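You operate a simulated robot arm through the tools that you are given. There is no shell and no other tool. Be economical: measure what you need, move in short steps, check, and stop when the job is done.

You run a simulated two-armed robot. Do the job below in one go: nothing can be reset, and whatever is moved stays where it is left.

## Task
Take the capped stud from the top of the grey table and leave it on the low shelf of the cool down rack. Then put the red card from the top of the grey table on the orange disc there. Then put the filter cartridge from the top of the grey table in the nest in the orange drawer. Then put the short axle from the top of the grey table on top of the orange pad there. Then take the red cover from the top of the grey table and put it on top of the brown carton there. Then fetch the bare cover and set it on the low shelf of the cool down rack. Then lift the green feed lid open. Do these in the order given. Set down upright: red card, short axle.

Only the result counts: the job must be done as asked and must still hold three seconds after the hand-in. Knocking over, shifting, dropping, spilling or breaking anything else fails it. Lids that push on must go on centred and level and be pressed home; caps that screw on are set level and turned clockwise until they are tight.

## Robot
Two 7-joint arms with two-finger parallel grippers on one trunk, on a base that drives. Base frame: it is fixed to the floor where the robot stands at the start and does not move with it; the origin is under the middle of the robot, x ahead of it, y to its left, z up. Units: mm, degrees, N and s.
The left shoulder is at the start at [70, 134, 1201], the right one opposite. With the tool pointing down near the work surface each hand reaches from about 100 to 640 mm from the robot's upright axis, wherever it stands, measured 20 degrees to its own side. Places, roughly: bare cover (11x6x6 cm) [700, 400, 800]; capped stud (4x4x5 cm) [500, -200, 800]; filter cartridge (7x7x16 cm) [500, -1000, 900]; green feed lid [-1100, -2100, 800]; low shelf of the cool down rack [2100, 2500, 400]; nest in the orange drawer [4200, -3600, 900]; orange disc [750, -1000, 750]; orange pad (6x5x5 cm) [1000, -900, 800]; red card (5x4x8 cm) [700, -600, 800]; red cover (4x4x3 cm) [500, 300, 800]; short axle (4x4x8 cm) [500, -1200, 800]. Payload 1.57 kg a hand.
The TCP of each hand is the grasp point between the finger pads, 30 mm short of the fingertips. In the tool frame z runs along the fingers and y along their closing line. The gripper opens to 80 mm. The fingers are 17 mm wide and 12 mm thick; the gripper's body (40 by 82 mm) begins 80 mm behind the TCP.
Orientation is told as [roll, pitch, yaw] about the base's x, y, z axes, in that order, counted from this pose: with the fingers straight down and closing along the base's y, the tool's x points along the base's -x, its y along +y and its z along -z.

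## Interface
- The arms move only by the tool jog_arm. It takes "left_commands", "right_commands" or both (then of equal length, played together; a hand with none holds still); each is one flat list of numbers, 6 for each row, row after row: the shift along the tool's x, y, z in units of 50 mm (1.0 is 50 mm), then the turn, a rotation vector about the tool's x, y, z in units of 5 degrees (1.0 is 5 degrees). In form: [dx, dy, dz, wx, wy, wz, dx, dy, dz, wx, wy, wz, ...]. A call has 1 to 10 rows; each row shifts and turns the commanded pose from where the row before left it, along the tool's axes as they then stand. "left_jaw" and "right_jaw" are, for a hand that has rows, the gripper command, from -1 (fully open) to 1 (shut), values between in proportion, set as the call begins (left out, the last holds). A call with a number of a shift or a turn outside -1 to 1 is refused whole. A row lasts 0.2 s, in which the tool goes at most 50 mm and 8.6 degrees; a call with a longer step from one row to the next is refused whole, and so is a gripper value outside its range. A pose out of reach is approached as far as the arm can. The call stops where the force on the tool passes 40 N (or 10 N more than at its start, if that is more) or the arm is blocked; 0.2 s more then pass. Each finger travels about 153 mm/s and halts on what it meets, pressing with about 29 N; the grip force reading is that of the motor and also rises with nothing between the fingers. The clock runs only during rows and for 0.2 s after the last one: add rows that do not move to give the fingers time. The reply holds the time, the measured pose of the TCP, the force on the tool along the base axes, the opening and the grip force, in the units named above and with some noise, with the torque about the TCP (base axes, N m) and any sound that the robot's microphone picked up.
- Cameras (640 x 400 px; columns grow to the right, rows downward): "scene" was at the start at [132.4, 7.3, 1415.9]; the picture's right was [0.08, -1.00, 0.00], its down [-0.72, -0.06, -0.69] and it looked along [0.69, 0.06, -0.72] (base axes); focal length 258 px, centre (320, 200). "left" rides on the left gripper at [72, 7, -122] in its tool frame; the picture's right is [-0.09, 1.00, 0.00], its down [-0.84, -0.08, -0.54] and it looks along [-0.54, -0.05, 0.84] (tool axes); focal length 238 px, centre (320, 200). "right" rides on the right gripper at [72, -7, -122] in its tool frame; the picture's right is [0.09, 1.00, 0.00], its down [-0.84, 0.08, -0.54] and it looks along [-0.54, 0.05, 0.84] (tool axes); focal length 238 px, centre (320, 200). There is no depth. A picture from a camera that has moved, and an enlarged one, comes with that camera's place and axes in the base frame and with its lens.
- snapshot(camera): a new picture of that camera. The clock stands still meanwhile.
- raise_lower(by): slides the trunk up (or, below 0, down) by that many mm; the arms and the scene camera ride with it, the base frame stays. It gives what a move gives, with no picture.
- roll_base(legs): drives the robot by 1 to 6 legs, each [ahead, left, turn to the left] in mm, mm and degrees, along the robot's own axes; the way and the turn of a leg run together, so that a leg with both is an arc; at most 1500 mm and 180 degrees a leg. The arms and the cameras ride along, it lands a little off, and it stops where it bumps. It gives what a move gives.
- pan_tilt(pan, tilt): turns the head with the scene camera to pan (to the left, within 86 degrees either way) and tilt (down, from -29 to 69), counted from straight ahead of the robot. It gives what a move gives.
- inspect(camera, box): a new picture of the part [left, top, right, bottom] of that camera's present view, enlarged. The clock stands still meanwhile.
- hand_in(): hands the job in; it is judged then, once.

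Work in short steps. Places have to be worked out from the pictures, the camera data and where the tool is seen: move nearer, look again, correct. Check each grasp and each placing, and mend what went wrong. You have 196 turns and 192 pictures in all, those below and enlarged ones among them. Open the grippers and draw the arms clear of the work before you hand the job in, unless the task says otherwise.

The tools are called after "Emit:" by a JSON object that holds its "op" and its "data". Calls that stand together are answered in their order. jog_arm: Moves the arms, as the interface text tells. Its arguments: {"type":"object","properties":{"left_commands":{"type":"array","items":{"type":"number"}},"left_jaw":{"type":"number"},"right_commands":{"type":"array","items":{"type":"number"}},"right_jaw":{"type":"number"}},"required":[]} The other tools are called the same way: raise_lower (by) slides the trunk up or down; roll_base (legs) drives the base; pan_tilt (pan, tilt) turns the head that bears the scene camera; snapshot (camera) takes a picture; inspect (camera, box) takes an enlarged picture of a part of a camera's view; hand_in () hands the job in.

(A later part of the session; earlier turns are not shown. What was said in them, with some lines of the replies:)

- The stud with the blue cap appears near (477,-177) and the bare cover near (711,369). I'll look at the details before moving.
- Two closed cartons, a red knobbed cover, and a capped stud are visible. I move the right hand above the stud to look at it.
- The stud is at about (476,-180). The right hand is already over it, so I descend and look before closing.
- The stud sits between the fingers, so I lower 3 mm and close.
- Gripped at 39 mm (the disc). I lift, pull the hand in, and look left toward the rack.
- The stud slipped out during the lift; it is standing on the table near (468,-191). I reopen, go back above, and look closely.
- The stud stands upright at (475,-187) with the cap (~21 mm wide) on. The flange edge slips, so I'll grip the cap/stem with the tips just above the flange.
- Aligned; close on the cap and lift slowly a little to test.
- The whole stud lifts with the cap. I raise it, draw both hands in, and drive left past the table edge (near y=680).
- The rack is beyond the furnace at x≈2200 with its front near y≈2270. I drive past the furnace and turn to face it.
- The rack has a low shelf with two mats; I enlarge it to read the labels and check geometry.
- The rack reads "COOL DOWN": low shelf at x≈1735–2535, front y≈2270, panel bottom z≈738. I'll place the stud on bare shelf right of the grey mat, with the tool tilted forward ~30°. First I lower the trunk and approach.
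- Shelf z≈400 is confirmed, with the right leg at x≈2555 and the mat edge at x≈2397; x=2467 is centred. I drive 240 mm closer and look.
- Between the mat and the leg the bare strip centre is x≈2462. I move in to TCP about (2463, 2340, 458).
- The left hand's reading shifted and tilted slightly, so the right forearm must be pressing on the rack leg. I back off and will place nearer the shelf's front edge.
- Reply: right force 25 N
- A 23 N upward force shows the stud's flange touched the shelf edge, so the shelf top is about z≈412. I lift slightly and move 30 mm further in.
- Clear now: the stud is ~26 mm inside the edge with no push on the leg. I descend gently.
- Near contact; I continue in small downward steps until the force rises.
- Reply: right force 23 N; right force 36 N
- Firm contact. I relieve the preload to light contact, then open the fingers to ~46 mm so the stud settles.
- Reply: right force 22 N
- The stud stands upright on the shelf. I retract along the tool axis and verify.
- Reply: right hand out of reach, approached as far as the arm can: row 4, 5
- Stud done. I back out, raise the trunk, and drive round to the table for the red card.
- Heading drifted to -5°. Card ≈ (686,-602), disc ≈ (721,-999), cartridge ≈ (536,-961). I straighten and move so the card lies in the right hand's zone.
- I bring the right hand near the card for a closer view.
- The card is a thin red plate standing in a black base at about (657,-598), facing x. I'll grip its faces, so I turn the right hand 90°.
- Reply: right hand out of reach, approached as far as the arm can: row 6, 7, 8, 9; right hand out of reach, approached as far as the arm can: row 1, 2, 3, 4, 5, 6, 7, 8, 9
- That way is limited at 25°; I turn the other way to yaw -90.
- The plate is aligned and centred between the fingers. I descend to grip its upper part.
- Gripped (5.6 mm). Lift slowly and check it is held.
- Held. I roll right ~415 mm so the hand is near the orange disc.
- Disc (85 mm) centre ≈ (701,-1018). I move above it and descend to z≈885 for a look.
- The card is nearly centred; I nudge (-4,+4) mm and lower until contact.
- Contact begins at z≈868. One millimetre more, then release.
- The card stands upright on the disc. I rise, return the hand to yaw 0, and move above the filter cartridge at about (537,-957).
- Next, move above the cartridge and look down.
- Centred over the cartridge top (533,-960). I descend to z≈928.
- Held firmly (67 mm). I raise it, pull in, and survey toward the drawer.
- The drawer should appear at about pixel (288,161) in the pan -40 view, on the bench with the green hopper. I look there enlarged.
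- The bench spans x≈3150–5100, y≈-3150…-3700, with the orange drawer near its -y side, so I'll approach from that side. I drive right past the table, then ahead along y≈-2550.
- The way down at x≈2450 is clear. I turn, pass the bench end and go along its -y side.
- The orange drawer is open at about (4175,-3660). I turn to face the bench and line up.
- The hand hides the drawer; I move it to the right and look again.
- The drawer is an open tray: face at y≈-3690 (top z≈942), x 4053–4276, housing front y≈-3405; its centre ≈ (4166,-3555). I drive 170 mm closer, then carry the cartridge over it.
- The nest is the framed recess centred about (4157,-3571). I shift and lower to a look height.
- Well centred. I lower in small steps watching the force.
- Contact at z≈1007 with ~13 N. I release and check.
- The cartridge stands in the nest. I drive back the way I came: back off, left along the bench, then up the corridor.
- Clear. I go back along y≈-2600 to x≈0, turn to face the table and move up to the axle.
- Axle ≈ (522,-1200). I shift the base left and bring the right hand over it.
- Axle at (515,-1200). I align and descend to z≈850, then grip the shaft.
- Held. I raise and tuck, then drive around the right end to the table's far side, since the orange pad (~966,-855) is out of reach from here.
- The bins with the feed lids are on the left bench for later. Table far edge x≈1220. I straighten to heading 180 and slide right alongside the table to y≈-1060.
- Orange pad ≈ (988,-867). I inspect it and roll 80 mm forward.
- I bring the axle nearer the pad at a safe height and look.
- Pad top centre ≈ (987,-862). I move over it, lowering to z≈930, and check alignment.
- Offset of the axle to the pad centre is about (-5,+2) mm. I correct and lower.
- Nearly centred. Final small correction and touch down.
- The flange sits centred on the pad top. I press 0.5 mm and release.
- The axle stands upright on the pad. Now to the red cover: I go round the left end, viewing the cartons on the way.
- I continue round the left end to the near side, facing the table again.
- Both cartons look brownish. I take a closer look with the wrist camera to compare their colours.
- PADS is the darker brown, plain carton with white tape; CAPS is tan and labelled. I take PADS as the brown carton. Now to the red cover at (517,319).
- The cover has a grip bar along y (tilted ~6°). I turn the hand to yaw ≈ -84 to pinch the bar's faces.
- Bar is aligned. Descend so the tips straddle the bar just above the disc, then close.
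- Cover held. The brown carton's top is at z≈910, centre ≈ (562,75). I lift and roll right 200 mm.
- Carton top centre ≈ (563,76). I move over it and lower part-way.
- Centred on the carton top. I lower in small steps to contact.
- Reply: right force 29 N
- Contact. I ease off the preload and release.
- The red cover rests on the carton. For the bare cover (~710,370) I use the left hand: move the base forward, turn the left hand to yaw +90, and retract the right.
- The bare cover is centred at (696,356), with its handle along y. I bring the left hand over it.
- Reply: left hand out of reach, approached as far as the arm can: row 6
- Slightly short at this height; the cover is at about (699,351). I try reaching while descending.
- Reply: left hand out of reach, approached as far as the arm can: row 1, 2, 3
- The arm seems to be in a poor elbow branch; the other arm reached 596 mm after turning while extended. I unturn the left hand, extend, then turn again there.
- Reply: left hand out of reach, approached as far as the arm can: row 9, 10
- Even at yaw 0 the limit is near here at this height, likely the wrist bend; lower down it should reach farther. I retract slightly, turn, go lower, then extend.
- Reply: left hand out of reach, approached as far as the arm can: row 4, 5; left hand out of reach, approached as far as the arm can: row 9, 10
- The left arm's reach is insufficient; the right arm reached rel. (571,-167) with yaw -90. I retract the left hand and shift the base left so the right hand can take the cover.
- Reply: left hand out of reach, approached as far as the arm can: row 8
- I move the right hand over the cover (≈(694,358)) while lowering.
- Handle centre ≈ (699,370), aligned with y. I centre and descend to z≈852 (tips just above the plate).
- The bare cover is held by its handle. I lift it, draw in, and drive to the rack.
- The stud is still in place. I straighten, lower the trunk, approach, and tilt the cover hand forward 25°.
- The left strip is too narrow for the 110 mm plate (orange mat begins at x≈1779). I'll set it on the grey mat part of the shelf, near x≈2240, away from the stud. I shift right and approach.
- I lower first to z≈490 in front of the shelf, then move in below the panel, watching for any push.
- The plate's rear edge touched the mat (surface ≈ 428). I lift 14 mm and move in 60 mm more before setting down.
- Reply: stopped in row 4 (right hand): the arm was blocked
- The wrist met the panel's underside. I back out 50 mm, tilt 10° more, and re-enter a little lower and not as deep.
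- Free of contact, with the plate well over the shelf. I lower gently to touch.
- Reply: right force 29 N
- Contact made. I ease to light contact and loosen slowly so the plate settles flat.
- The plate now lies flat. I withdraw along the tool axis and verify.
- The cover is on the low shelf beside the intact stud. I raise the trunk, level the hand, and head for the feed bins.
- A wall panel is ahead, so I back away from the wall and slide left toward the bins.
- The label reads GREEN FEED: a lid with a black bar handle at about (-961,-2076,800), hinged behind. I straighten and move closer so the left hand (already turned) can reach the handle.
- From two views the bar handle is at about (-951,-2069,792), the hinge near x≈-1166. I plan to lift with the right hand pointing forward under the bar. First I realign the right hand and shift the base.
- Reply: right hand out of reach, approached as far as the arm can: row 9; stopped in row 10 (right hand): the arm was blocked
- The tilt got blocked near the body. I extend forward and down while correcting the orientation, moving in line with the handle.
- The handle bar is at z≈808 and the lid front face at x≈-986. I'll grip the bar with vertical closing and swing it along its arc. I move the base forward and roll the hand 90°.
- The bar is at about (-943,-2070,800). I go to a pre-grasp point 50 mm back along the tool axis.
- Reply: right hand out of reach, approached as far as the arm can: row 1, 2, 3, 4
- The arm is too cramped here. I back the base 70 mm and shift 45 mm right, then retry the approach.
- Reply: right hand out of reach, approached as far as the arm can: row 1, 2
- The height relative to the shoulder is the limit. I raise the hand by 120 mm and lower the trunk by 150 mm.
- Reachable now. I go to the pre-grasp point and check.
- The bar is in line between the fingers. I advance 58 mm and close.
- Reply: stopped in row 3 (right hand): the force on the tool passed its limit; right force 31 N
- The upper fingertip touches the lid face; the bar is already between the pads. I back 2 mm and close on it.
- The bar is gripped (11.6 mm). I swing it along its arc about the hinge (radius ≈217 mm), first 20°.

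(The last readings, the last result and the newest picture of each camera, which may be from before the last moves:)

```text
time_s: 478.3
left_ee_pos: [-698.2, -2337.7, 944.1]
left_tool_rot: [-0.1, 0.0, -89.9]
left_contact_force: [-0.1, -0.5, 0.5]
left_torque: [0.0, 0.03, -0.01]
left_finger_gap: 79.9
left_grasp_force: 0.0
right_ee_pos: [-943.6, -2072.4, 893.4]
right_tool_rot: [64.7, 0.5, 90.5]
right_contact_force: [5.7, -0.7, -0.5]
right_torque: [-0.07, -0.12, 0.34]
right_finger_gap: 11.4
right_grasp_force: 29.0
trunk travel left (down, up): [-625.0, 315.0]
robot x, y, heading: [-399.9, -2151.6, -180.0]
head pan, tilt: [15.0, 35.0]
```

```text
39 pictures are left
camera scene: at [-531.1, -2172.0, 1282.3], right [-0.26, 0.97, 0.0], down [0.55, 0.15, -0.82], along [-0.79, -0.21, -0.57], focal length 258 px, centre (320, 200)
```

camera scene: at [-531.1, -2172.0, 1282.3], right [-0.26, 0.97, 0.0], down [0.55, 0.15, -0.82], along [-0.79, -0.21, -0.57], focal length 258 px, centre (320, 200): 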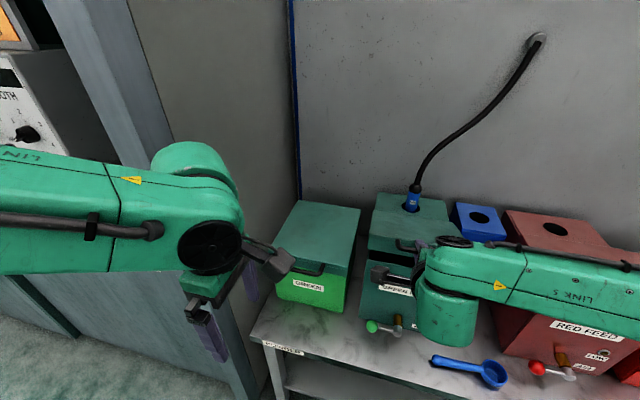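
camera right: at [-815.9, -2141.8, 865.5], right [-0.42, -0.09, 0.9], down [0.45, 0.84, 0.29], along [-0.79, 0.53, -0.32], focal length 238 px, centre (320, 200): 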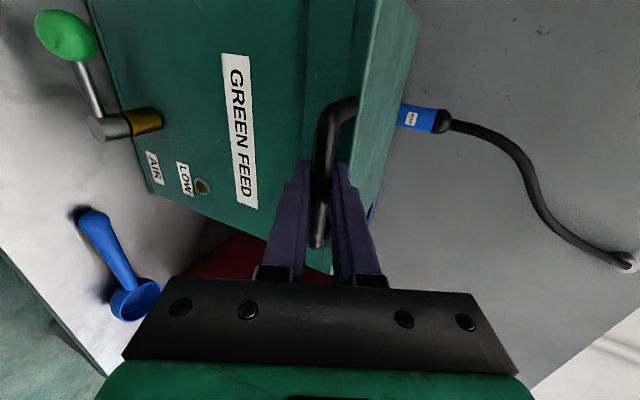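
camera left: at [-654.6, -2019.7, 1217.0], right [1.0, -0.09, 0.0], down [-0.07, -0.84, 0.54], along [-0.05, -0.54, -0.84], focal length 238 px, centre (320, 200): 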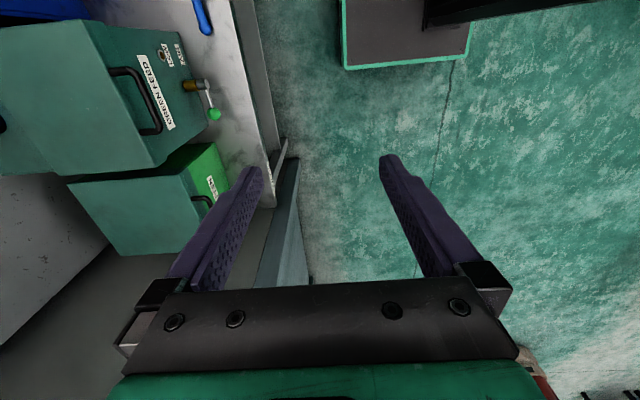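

The lid is opening. Continue to ~50°.

Emit:
{"op": "jog_arm", "data": {"right_commands": [0, 0.38, 0, 0, 0, 0, 0, 0.38, 0, 0, 0, 0, 0, 0.375, 0.065, 0, 0, 0, 0, 0.375, 0.065, 0, 0, 0, 0, 0.355, 0.13, 0, 0, 0, 0, 0.355, 0.13, 0, 0, 0]}}

Emit:
{"op": "snapshot", "data": {"camera": "scene"}}

```text
time_s: 479.7
left_ee_pos: [-698.7, -2338.7, 945.3]
left_tool_rot: [-0.1, 0.1, -89.8]
left_contact_force: [-0.6, 0.0, -0.9]
left_torque: [0.0, 0.03, 0.01]
left_finger_gap: 79.9
left_grasp_force: 0.1
right_ee_pos: [-1007.8, -2071.3, 986.6]
right_tool_rot: [64.8, 0.3, 90.5]
right_contact_force: [6.5, -4.4, 5.0]
right_torque: [0.01, -0.19, -0.35]
right_finger_gap: 11.6
right_grasp_force: 29.0
trunk travel left (down, up): [-625.0, 315.0]
robot x, y, heading: [-402.7, -2143.7, -179.7]
head pan, tilt: [15.0, 35.0]
```

```text
38 pictures are left
camera scene: at [-529.2, -2173.2, 1282.6], right [-0.26, 0.97, 0.0], down [0.55, 0.15, -0.82], along [-0.79, -0.21, -0.57], focal length 258 px, centre (320, 200)
```

scene: 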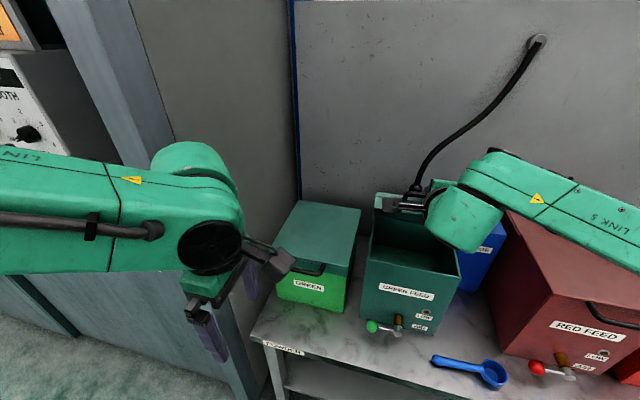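

Opening nicely with small forces. Continue toward 75°.

Emit:
{"op": "jog_arm", "data": {"right_commands": [0, 0.33, 0.19, 0, 0, 0, 0, 0.33, 0.19, 0, 0, 0, 0, 0.29, 0.245, 0, 0, 0, 0, 0.29, 0.245, 0, 0, 0, 0, 0.245, 0.29, 0, 0, 0]}}

Emit:
{"op": "snapshot", "data": {"camera": "scene"}}

Emit:
{"op": "snapshot", "data": {"camera": "right"}}

```text
time_s: 480.9
left_ee_pos: [-696.0, -2336.6, 945.1]
left_tool_rot: [-0.2, 0.1, -90.0]
left_contact_force: [-0.9, -0.3, 1.1]
left_torque: [-0.01, 0.02, 0.02]
left_finger_gap: 80.0
left_grasp_force: 0.1
right_ee_pos: [-1089.5, -2072.7, 1031.4]
right_tool_rot: [65.0, 0.4, 90.4]
right_contact_force: [4.9, 0.7, 16.1]
right_torque: [-0.03, -0.05, -0.74]
right_finger_gap: 11.8
right_grasp_force: 29.0
trunk travel left (down, up): [-625.0, 315.0]
robot x, y, heading: [-400.8, -2147.7, -179.9]
head pan, tilt: [15.0, 35.0]
```

```text
37 pictures are left
camera scene: at [-527.2, -2171.6, 1282.9], right [-0.26, 0.97, 0.0], down [0.55, 0.15, -0.82], along [-0.79, -0.21, -0.57], focal length 258 px, centre (320, 200)
```

scene: 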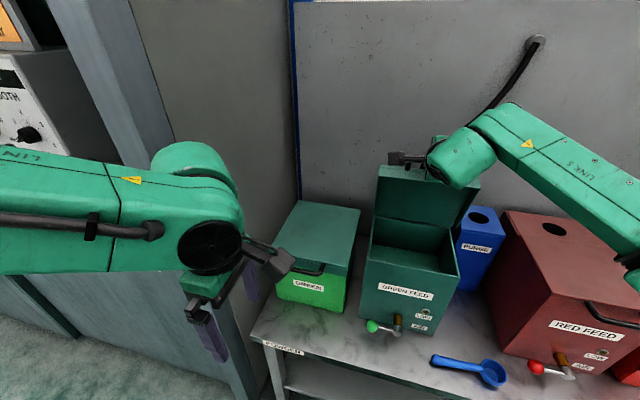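

```text
36 pictures are left
camera right: at [-975.9, -2141.4, 1077.0], right [-0.42, -0.09, 0.9], down [0.45, 0.84, 0.29], along [-0.79, 0.53, -0.31], focal length 238 px, centre (320, 200)
```

right: 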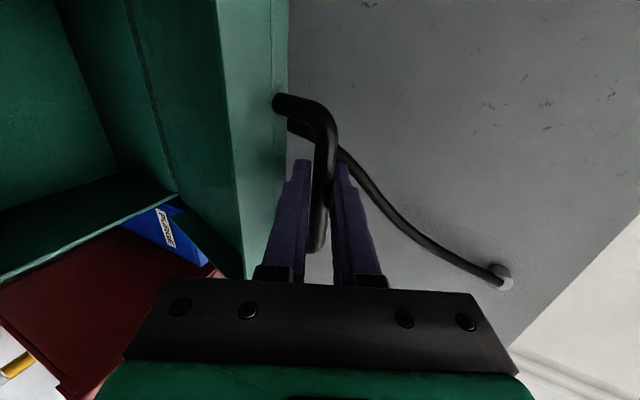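

About 75° open. I continue mostly backward in small steps toward ~88°.

Emit:
{"op": "jog_arm", "data": {"right_commands": [0, 0.11, 0.28, 0, 0, 0, 0, 0.11, 0.28, 0, 0, 0, 0, 0.11, 0.28, 0, 0, 0, 0, 0, 0, 0, 0, 0]}}

Emit:
{"op": "inspect", "data": {"camera": "scene", "box": [340, 60, 540, 260]}}

Emit:
{"op": "snapshot", "data": {"camera": "right"}}

```text
time_s: 481.7
left_ee_pos: [-698.5, -2336.8, 943.9]
left_tool_rot: [-0.2, -0.1, -89.9]
left_contact_force: [-0.7, 0.5, 0.2]
left_torque: [0.01, -0.05, -0.02]
left_finger_gap: 80.0
left_grasp_force: 0.1
right_ee_pos: [-1131.7, -2072.2, 1038.2]
right_tool_rot: [66.0, 0.9, 90.6]
right_contact_force: [1.4, 3.4, 25.1]
right_torque: [0.06, -0.04, -0.66]
right_finger_gap: 11.9
right_grasp_force: 29.9
trunk travel left (down, up): [-625.0, 315.0]
robot x, y, heading: [-399.8, -2149.2, -179.9]
head pan, tilt: [15.0, 35.0]
stopped in row 3 (right hand): the force on the tool passed its limit (the readings are from after the stop); the commanded pose is now the measured one
```

```text
2.00 times, centred on (440, 160) of scene
camera zoom: at [-530.0, -2171.4, 1282.4], right [-0.26, 0.97, 0.0], down [0.55, 0.15, -0.82], along [-0.79, -0.21, -0.57], focal length 517 px, centre (80, 280)
```

zoom: 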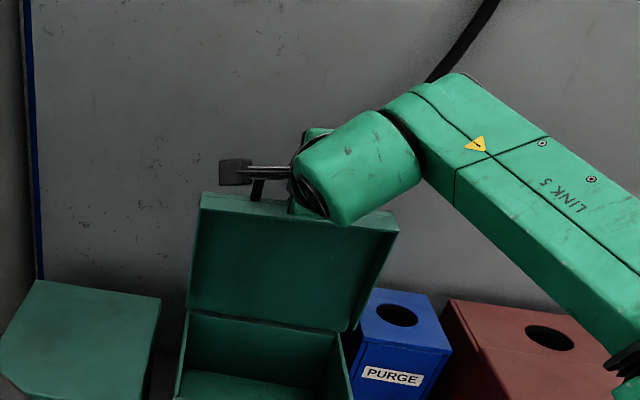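

```text
34 pictures are left
camera right: at [-1017.3, -2141.0, 1082.8], right [-0.4, -0.08, 0.91], down [0.46, 0.85, 0.28], along [-0.79, 0.53, -0.3], focal length 238 px, centre (320, 200)
```

right: 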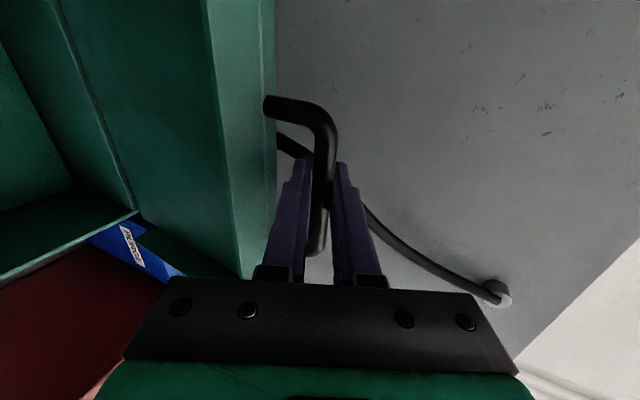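

The upward force shows the true arc is slightly higher. I move up 10 mm to relieve, then continue back in small steps.

Emit:
{"op": "jog_arm", "data": {"right_commands": [0, 0.18, -0.085, 0, 0, 0, 0, 0, 0, 0, 0, 0]}}

Emit:
{"op": "jog_arm", "data": {"right_commands": [0, 0.09, 0.18, 0, 0, 0, 0, 0.085, 0.18, 0, 0, 0, 0, 0.085, 0.18, 0, 0, 0, 0, 0, 0, 0, 0, 0]}}

Emit:
{"op": "snapshot", "data": {"camera": "right"}}

```text
time_s: 482.3
left_ee_pos: [-699.0, -2337.0, 945.4]
left_tool_rot: [-0.1, -0.1, -89.8]
left_contact_force: [-0.1, -0.1, -0.2]
left_torque: [0.0, 0.01, -0.02]
left_finger_gap: 79.8
left_grasp_force: 0.0
right_ee_pos: [-1132.7, -2073.1, 1038.1]
right_tool_rot: [65.2, 0.6, 90.4]
right_contact_force: [-0.1, 3.5, 2.7]
right_torque: [-0.39, 0.06, 0.03]
right_finger_gap: 11.7
right_grasp_force: 30.0
trunk travel left (down, up): [-625.0, 315.0]
robot x, y, heading: [-399.2, -2154.1, -179.8]
head pan, tilt: [15.0, 35.0]
```

```text
time_s: 483.3
left_ee_pos: [-699.3, -2335.9, 945.9]
left_tool_rot: [0.0, 0.0, -89.9]
left_contact_force: [-0.9, 0.4, -0.5]
left_torque: [0.04, -0.02, 0.03]
left_finger_gap: 80.0
left_grasp_force: 0.1
right_ee_pos: [-1163.7, -2071.4, 1038.6]
right_tool_rot: [65.2, 0.8, 90.6]
right_contact_force: [0.3, 4.7, -1.1]
right_torque: [0.04, -0.04, -0.65]
right_finger_gap: 11.6
right_grasp_force: 29.4
trunk travel left (down, up): [-625.0, 315.0]
robot x, y, heading: [-399.3, -2147.4, -180.0]
head pan, tilt: [15.0, 35.0]
```

```text
33 pictures are left
camera right: at [-1049.2, -2141.3, 1085.0], right [-0.42, -0.09, 0.91], down [0.45, 0.84, 0.29], along [-0.79, 0.53, -0.31], focal length 238 px, centre (320, 200)
```

right: 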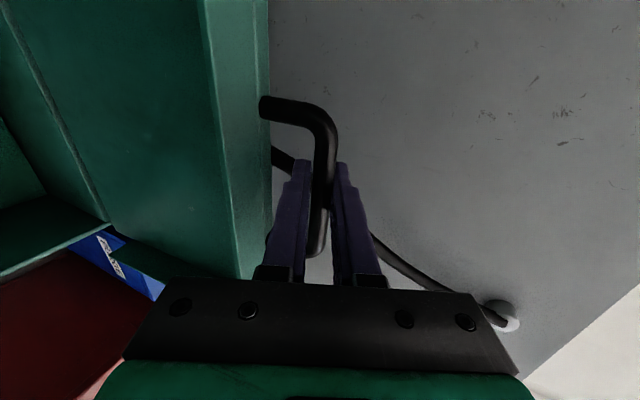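

Past vertical now, with small forces. I continue a further ~10°, slowly.

Emit:
{"op": "jog_arm", "data": {"right_commands": [0, 0.085, 0.25, 0, 0, 0, 0, 0.07, 0.25, 0, 0, 0, 0, 0.055, 0.25, 0, 0, 0, 0, 0, 0, 0, 0, 0]}}

Emit:
{"op": "snapshot", "data": {"camera": "right"}}

Emit:
{"op": "snapshot", "data": {"camera": "scene"}}

```text
time_s: 484.3
left_ee_pos: [-699.5, -2335.9, 945.0]
left_tool_rot: [-0.1, -0.1, -89.9]
left_contact_force: [-0.5, 0.1, -1.2]
left_torque: [0.02, 0.0, 0.02]
left_finger_gap: 80.0
left_grasp_force: 0.1
right_ee_pos: [-1175.5, -2072.4, 1037.5]
right_tool_rot: [65.3, 0.7, 90.6]
right_contact_force: [-0.4, 7.3, 3.5]
right_torque: [0.04, 0.01, -0.59]
right_finger_gap: 11.7
right_grasp_force: 28.8
right hand out of reach, approached as far as the arm can: row 2, 3
trunk travel left (down, up): [-625.0, 315.0]
robot x, y, heading: [-400.3, -2147.2, -180.0]
head pan, tilt: [15.0, 35.0]
```

```text
32 pictures are left
camera right: at [-1062.2, -2141.3, 1084.0], right [-0.41, -0.09, 0.91], down [0.45, 0.84, 0.29], along [-0.79, 0.53, -0.31], focal length 238 px, centre (320, 200)
```

right: 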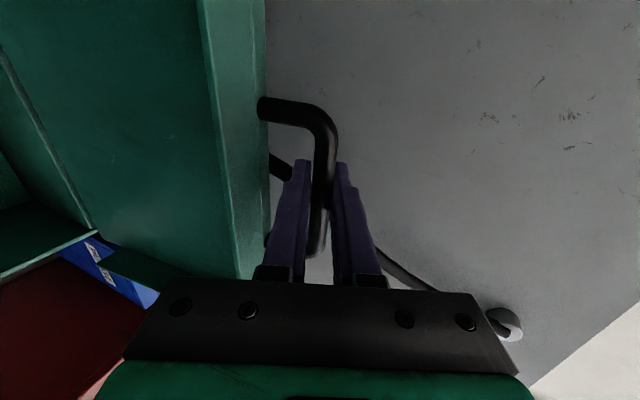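

```text
31 pictures are left
camera scene: at [-532.0, -2169.8, 1282.3], right [-0.26, 0.97, 0.0], down [0.55, 0.15, -0.82], along [-0.79, -0.21, -0.57], focal length 258 px, centre (320, 200)
```

scene: 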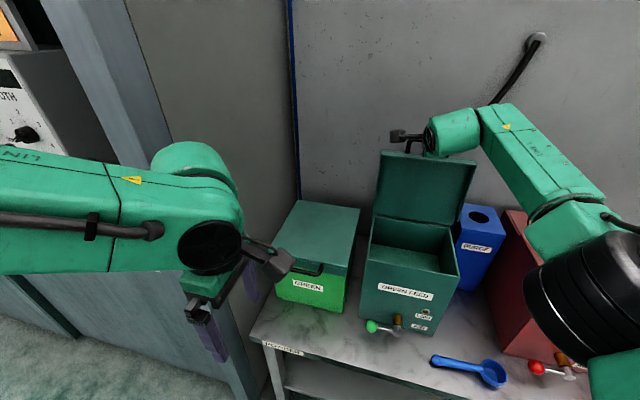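

At the arm's reach limit (~97°). I roll the base forward 25 mm to bring the lid a little further and check the force.

Emit:
{"op": "roll_base", "data": {"legs": [[25, 0, 0]]}}

Emit:
{"op": "snapshot", "data": {"camera": "right"}}

```text
time_s: 485.1
left_ee_pos: [-727.5, -2336.9, 944.0]
left_tool_rot: [0.2, 0.0, -89.8]
left_contact_force: [0.3, -0.5, -0.5]
left_torque: [0.03, -0.03, -0.02]
left_finger_gap: 80.0
left_grasp_force: 0.0
right_ee_pos: [-1204.2, -2072.2, 1034.0]
right_tool_rot: [65.0, 0.6, 90.7]
right_contact_force: [3.2, 4.9, -13.3]
right_torque: [-0.01, -0.01, -0.42]
right_finger_gap: 11.7
right_grasp_force: 29.1
trunk travel left (down, up): [-625.0, 315.0]
robot x, y, heading: [-425.6, -2150.4, -179.8]
head pan, tilt: [15.0, 35.0]
```

```text
30 pictures are left
camera right: at [-1090.5, -2142.0, 1080.2], right [-0.42, -0.09, 0.9], down [0.45, 0.84, 0.29], along [-0.79, 0.53, -0.32], focal length 238 px, centre (320, 200)
```

right: 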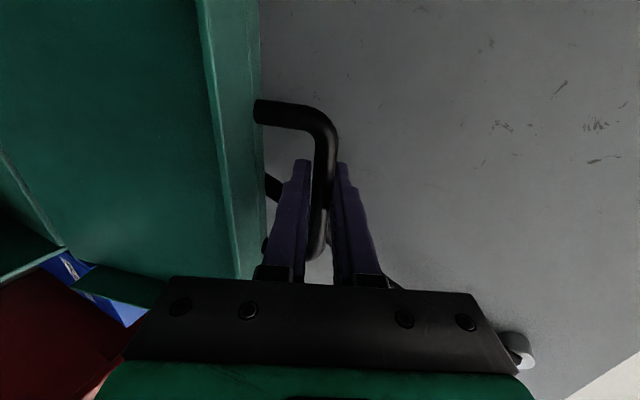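

Still free, now slightly pulling down. I lower 6 mm and move on another 25 mm, feeling for the stop.

Emit:
{"op": "jog_arm", "data": {"right_commands": [0, -0.1, 0.05, 0, 0, 0, 0, 0, 0, 0, 0, 0]}}

Emit:
{"op": "roll_base", "data": {"legs": [[25, 0, 0]]}}

Emit:
{"op": "snapshot", "data": {"camera": "scene"}}

```text
time_s: 485.7
left_ee_pos: [-724.1, -2335.6, 946.6]
left_tool_rot: [-0.2, 0.0, -89.9]
left_contact_force: [0.2, -0.7, -0.3]
left_torque: [-0.01, 0.02, -0.01]
left_finger_gap: 79.8
left_grasp_force: 0.1
right_ee_pos: [-1200.2, -2074.2, 1035.0]
right_tool_rot: [65.4, 0.7, 90.5]
right_contact_force: [-4.4, 3.3, 13.9]
right_torque: [-0.05, -0.08, -0.53]
right_finger_gap: 11.7
right_grasp_force: 29.4
trunk travel left (down, up): [-625.0, 315.0]
robot x, y, heading: [-426.9, -2148.5, -180.0]
head pan, tilt: [15.0, 35.0]
```

```text
time_s: 486.7
left_ee_pos: [-746.0, -2336.9, 946.5]
left_tool_rot: [-0.4, 0.0, -90.0]
left_contact_force: [0.8, -0.4, -0.1]
left_torque: [-0.02, 0.01, -0.01]
left_finger_gap: 79.6
left_grasp_force: 0.0
right_ee_pos: [-1220.8, -2073.3, 1026.8]
right_tool_rot: [64.2, 0.8, 90.7]
right_contact_force: [11.5, 2.6, 2.6]
right_torque: [-0.22, 0.03, -0.07]
right_finger_gap: 11.8
right_grasp_force: 29.1
trunk travel left (down, up): [-625.0, 315.0]
robot x, y, heading: [-445.8, -2150.0, 179.9]
head pan, tilt: [15.0, 35.0]
stopped in leg 1: the force on the tool passed its limit (the readings are from after the stop); the commanded pose is now the measured one
```

```text
29 pictures are left
camera scene: at [-578.1, -2170.9, 1282.7], right [-0.26, 0.97, 0.0], down [0.55, 0.15, -0.82], along [-0.79, -0.21, -0.57], focal length 258 px, centre (320, 200)
```

scene: 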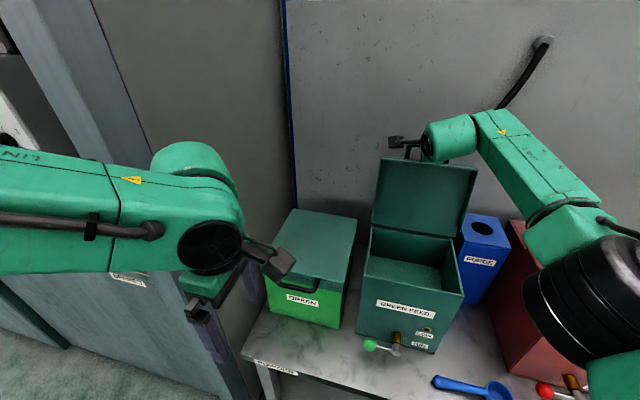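

The stop is reached at about 108°, well past vertical. I open slightly and back out along the tool axis.

Emit:
{"op": "jog_arm", "data": {"right_commands": [0, 0, 0, 0, 0, 0, 0, 0, 0, 0, 0, 0], "right_jaw": 0.4}}

Emit:
{"op": "snapshot", "data": {"camera": "right"}}

```text
time_s: 487.3
left_ee_pos: [-750.6, -2337.6, 945.1]
left_tool_rot: [-0.1, 0.0, -89.9]
left_contact_force: [0.7, -0.6, -0.7]
left_torque: [-0.01, 0.02, -0.01]
left_finger_gap: 79.7
left_grasp_force: 0.0
right_ee_pos: [-1224.4, -2074.9, 1024.1]
right_tool_rot: [64.1, 0.7, 90.5]
right_contact_force: [-0.3, -0.7, 0.2]
right_torque: [0.02, -0.02, -0.03]
right_finger_gap: 24.1
right_grasp_force: 0.1
trunk travel left (down, up): [-625.0, 315.0]
robot x, y, heading: [-445.6, -2152.4, -180.1]
head pan, tilt: [15.0, 35.0]
```

```text
28 pictures are left
camera right: at [-1111.1, -2144.2, 1072.2], right [-0.43, -0.09, 0.9], down [0.45, 0.84, 0.3], along [-0.78, 0.53, -0.33], focal length 238 px, centre (320, 200)
```

right: 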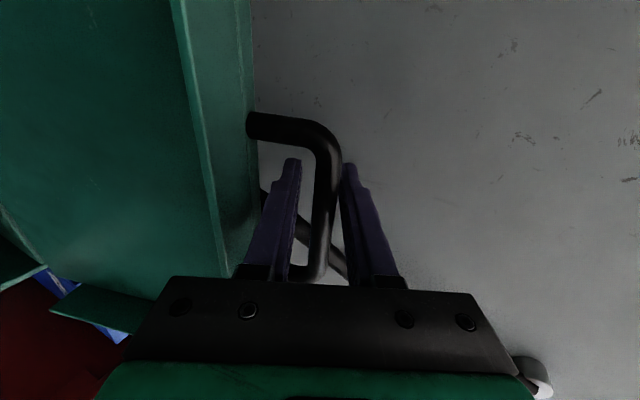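

Released and the lid stays. I back the hand out straight along its axis.

Emit:
{"op": "jog_arm", "data": {"right_commands": [0, 0.02, -0.3, 0, 0, 0, 0, 0, -0.4, 0, 0, 0, 0, 0, -0.5, 0, 0, 0, 0, 0, -0.7, 0, 0, 0, 0, 0, -0.9, 0, 0, 0]}}

Emit:
{"op": "snapshot", "data": {"camera": "right"}}

```text
time_s: 488.5
left_ee_pos: [-748.4, -2336.0, 945.4]
left_tool_rot: [-0.1, -0.1, -90.0]
left_contact_force: [0.5, -0.2, 0.1]
left_torque: [0.01, 0.03, -0.04]
left_finger_gap: 80.1
left_grasp_force: 0.1
right_ee_pos: [-1099.1, -2073.2, 1085.6]
right_tool_rot: [64.2, 0.5, 90.5]
right_contact_force: [1.0, -1.2, -0.3]
right_torque: [-0.03, 0.01, -0.03]
right_finger_gap: 23.7
right_grasp_force: 0.1
trunk travel left (down, up): [-625.0, 315.0]
robot x, y, heading: [-449.8, -2149.6, -179.9]
head pan, tilt: [15.0, 35.0]
```

```text
27 pictures are left
camera right: at [-985.9, -2143.1, 1133.8], right [-0.43, -0.09, 0.9], down [0.45, 0.84, 0.3], along [-0.78, 0.53, -0.33], focal length 238 px, centre (320, 200)
```

right: 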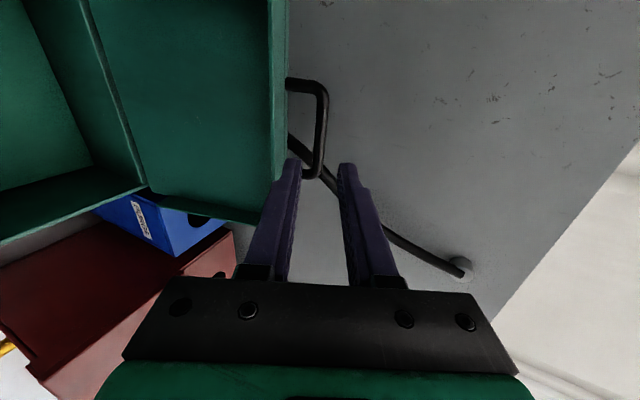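

Clear of the handle. I drive back, raise the trunk and verify that the lid stays open.

Emit:
{"op": "roll_base", "data": {"legs": [[-350, 0, 0]]}}

Emit:
{"op": "raise_lower", "data": {"by": 150}}

Emit:
{"op": "jog_arm", "data": {"right_commands": [0, 0, 0, 0, 0, 0, 0, 0, 0, 0, 0, 0], "right_jaw": -1}}

Emit:
{"op": "snapshot", "data": {"camera": "scene"}}

```text
time_s: 490.8
left_ee_pos: [-392.2, -2337.4, 944.8]
left_tool_rot: [0.0, 0.0, -89.6]
left_contact_force: [-0.2, -0.3, -1.0]
left_torque: [0.0, 0.01, 0.01]
left_finger_gap: 80.0
left_grasp_force: 0.0
right_ee_pos: [-744.0, -2077.6, 1084.0]
right_tool_rot: [64.1, 0.6, 90.8]
right_contact_force: [0.3, -0.3, -0.4]
right_torque: [0.02, -0.01, 0.0]
right_finger_gap: 24.1
right_grasp_force: 0.0
trunk travel left (down, up): [-625.0, 315.0]
robot x, y, heading: [-92.0, -2149.3, -179.6]
head pan, tilt: [15.0, 35.0]
```

```text
time_s: 492.5
left_ee_pos: [-391.6, -2337.0, 1094.7]
left_tool_rot: [0.0, 0.1, -89.6]
left_contact_force: [-0.3, -0.3, -0.1]
left_torque: [-0.02, 0.01, -0.02]
left_finger_gap: 80.2
left_grasp_force: 0.0
right_ee_pos: [-743.6, -2077.3, 1236.6]
right_tool_rot: [64.1, 0.7, 90.8]
right_contact_force: [-0.4, 0.2, -0.2]
right_torque: [-0.01, 0.01, -0.01]
right_finger_gap: 24.1
right_grasp_force: 0.1
trunk travel left (down, up): [-775.0, 165.0]
robot x, y, heading: [-92.5, -2150.1, -179.5]
head pan, tilt: [15.0, 35.0]
```

```text
time_s: 493.1
left_ee_pos: [-392.4, -2337.2, 1095.7]
left_tool_rot: [-0.1, 0.0, -89.7]
left_contact_force: [-0.4, 0.0, -0.2]
left_torque: [0.01, 0.03, 0.02]
left_finger_gap: 80.1
left_grasp_force: 0.1
right_ee_pos: [-743.7, -2077.2, 1234.5]
right_tool_rot: [64.0, 0.5, 90.8]
right_contact_force: [0.7, 0.3, 0.1]
right_torque: [0.01, 0.02, 0.01]
right_finger_gap: 80.2
right_grasp_force: 0.0
trunk travel left (down, up): [-775.0, 165.0]
robot x, y, heading: [-89.0, -2146.2, -179.7]
head pan, tilt: [15.0, 35.0]
```

```text
26 pictures are left
camera scene: at [-224.8, -2171.3, 1432.2], right [-0.26, 0.96, 0.0], down [0.55, 0.15, -0.82], along [-0.79, -0.22, -0.57], focal length 258 px, centre (320, 200)
```

scene: 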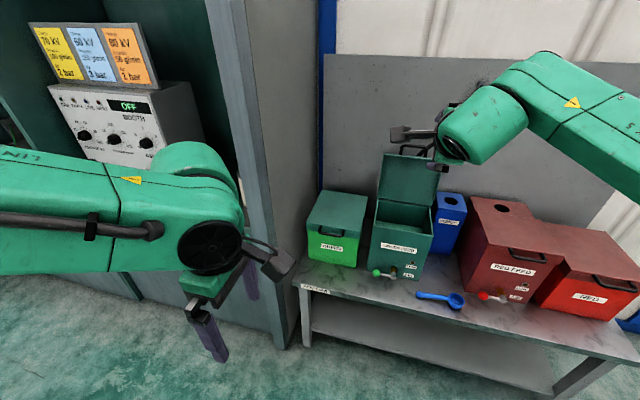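

The GREEN FEED lid stays open, both grippers are open and the arms are clear. I hand in.

Emit:
{"op": "hand_in", "data": {}}

```text
The job is handed in.
```

I finished all seven steps in the order given and handed the job in. Whether it passed hasn't been reported back. The stud slipped from my first grip and dropped back onto the table; it landed upright with its cap on. Two placements were judgement calls:

- **Red cover:** two brown cartons stand on the table. I used the one labelled PADS because it is the darker brown.
- **Bare cover:** it sits on the grey mat on the low shelf, because no bare stretch of shelf I could reach was wide enough for it.
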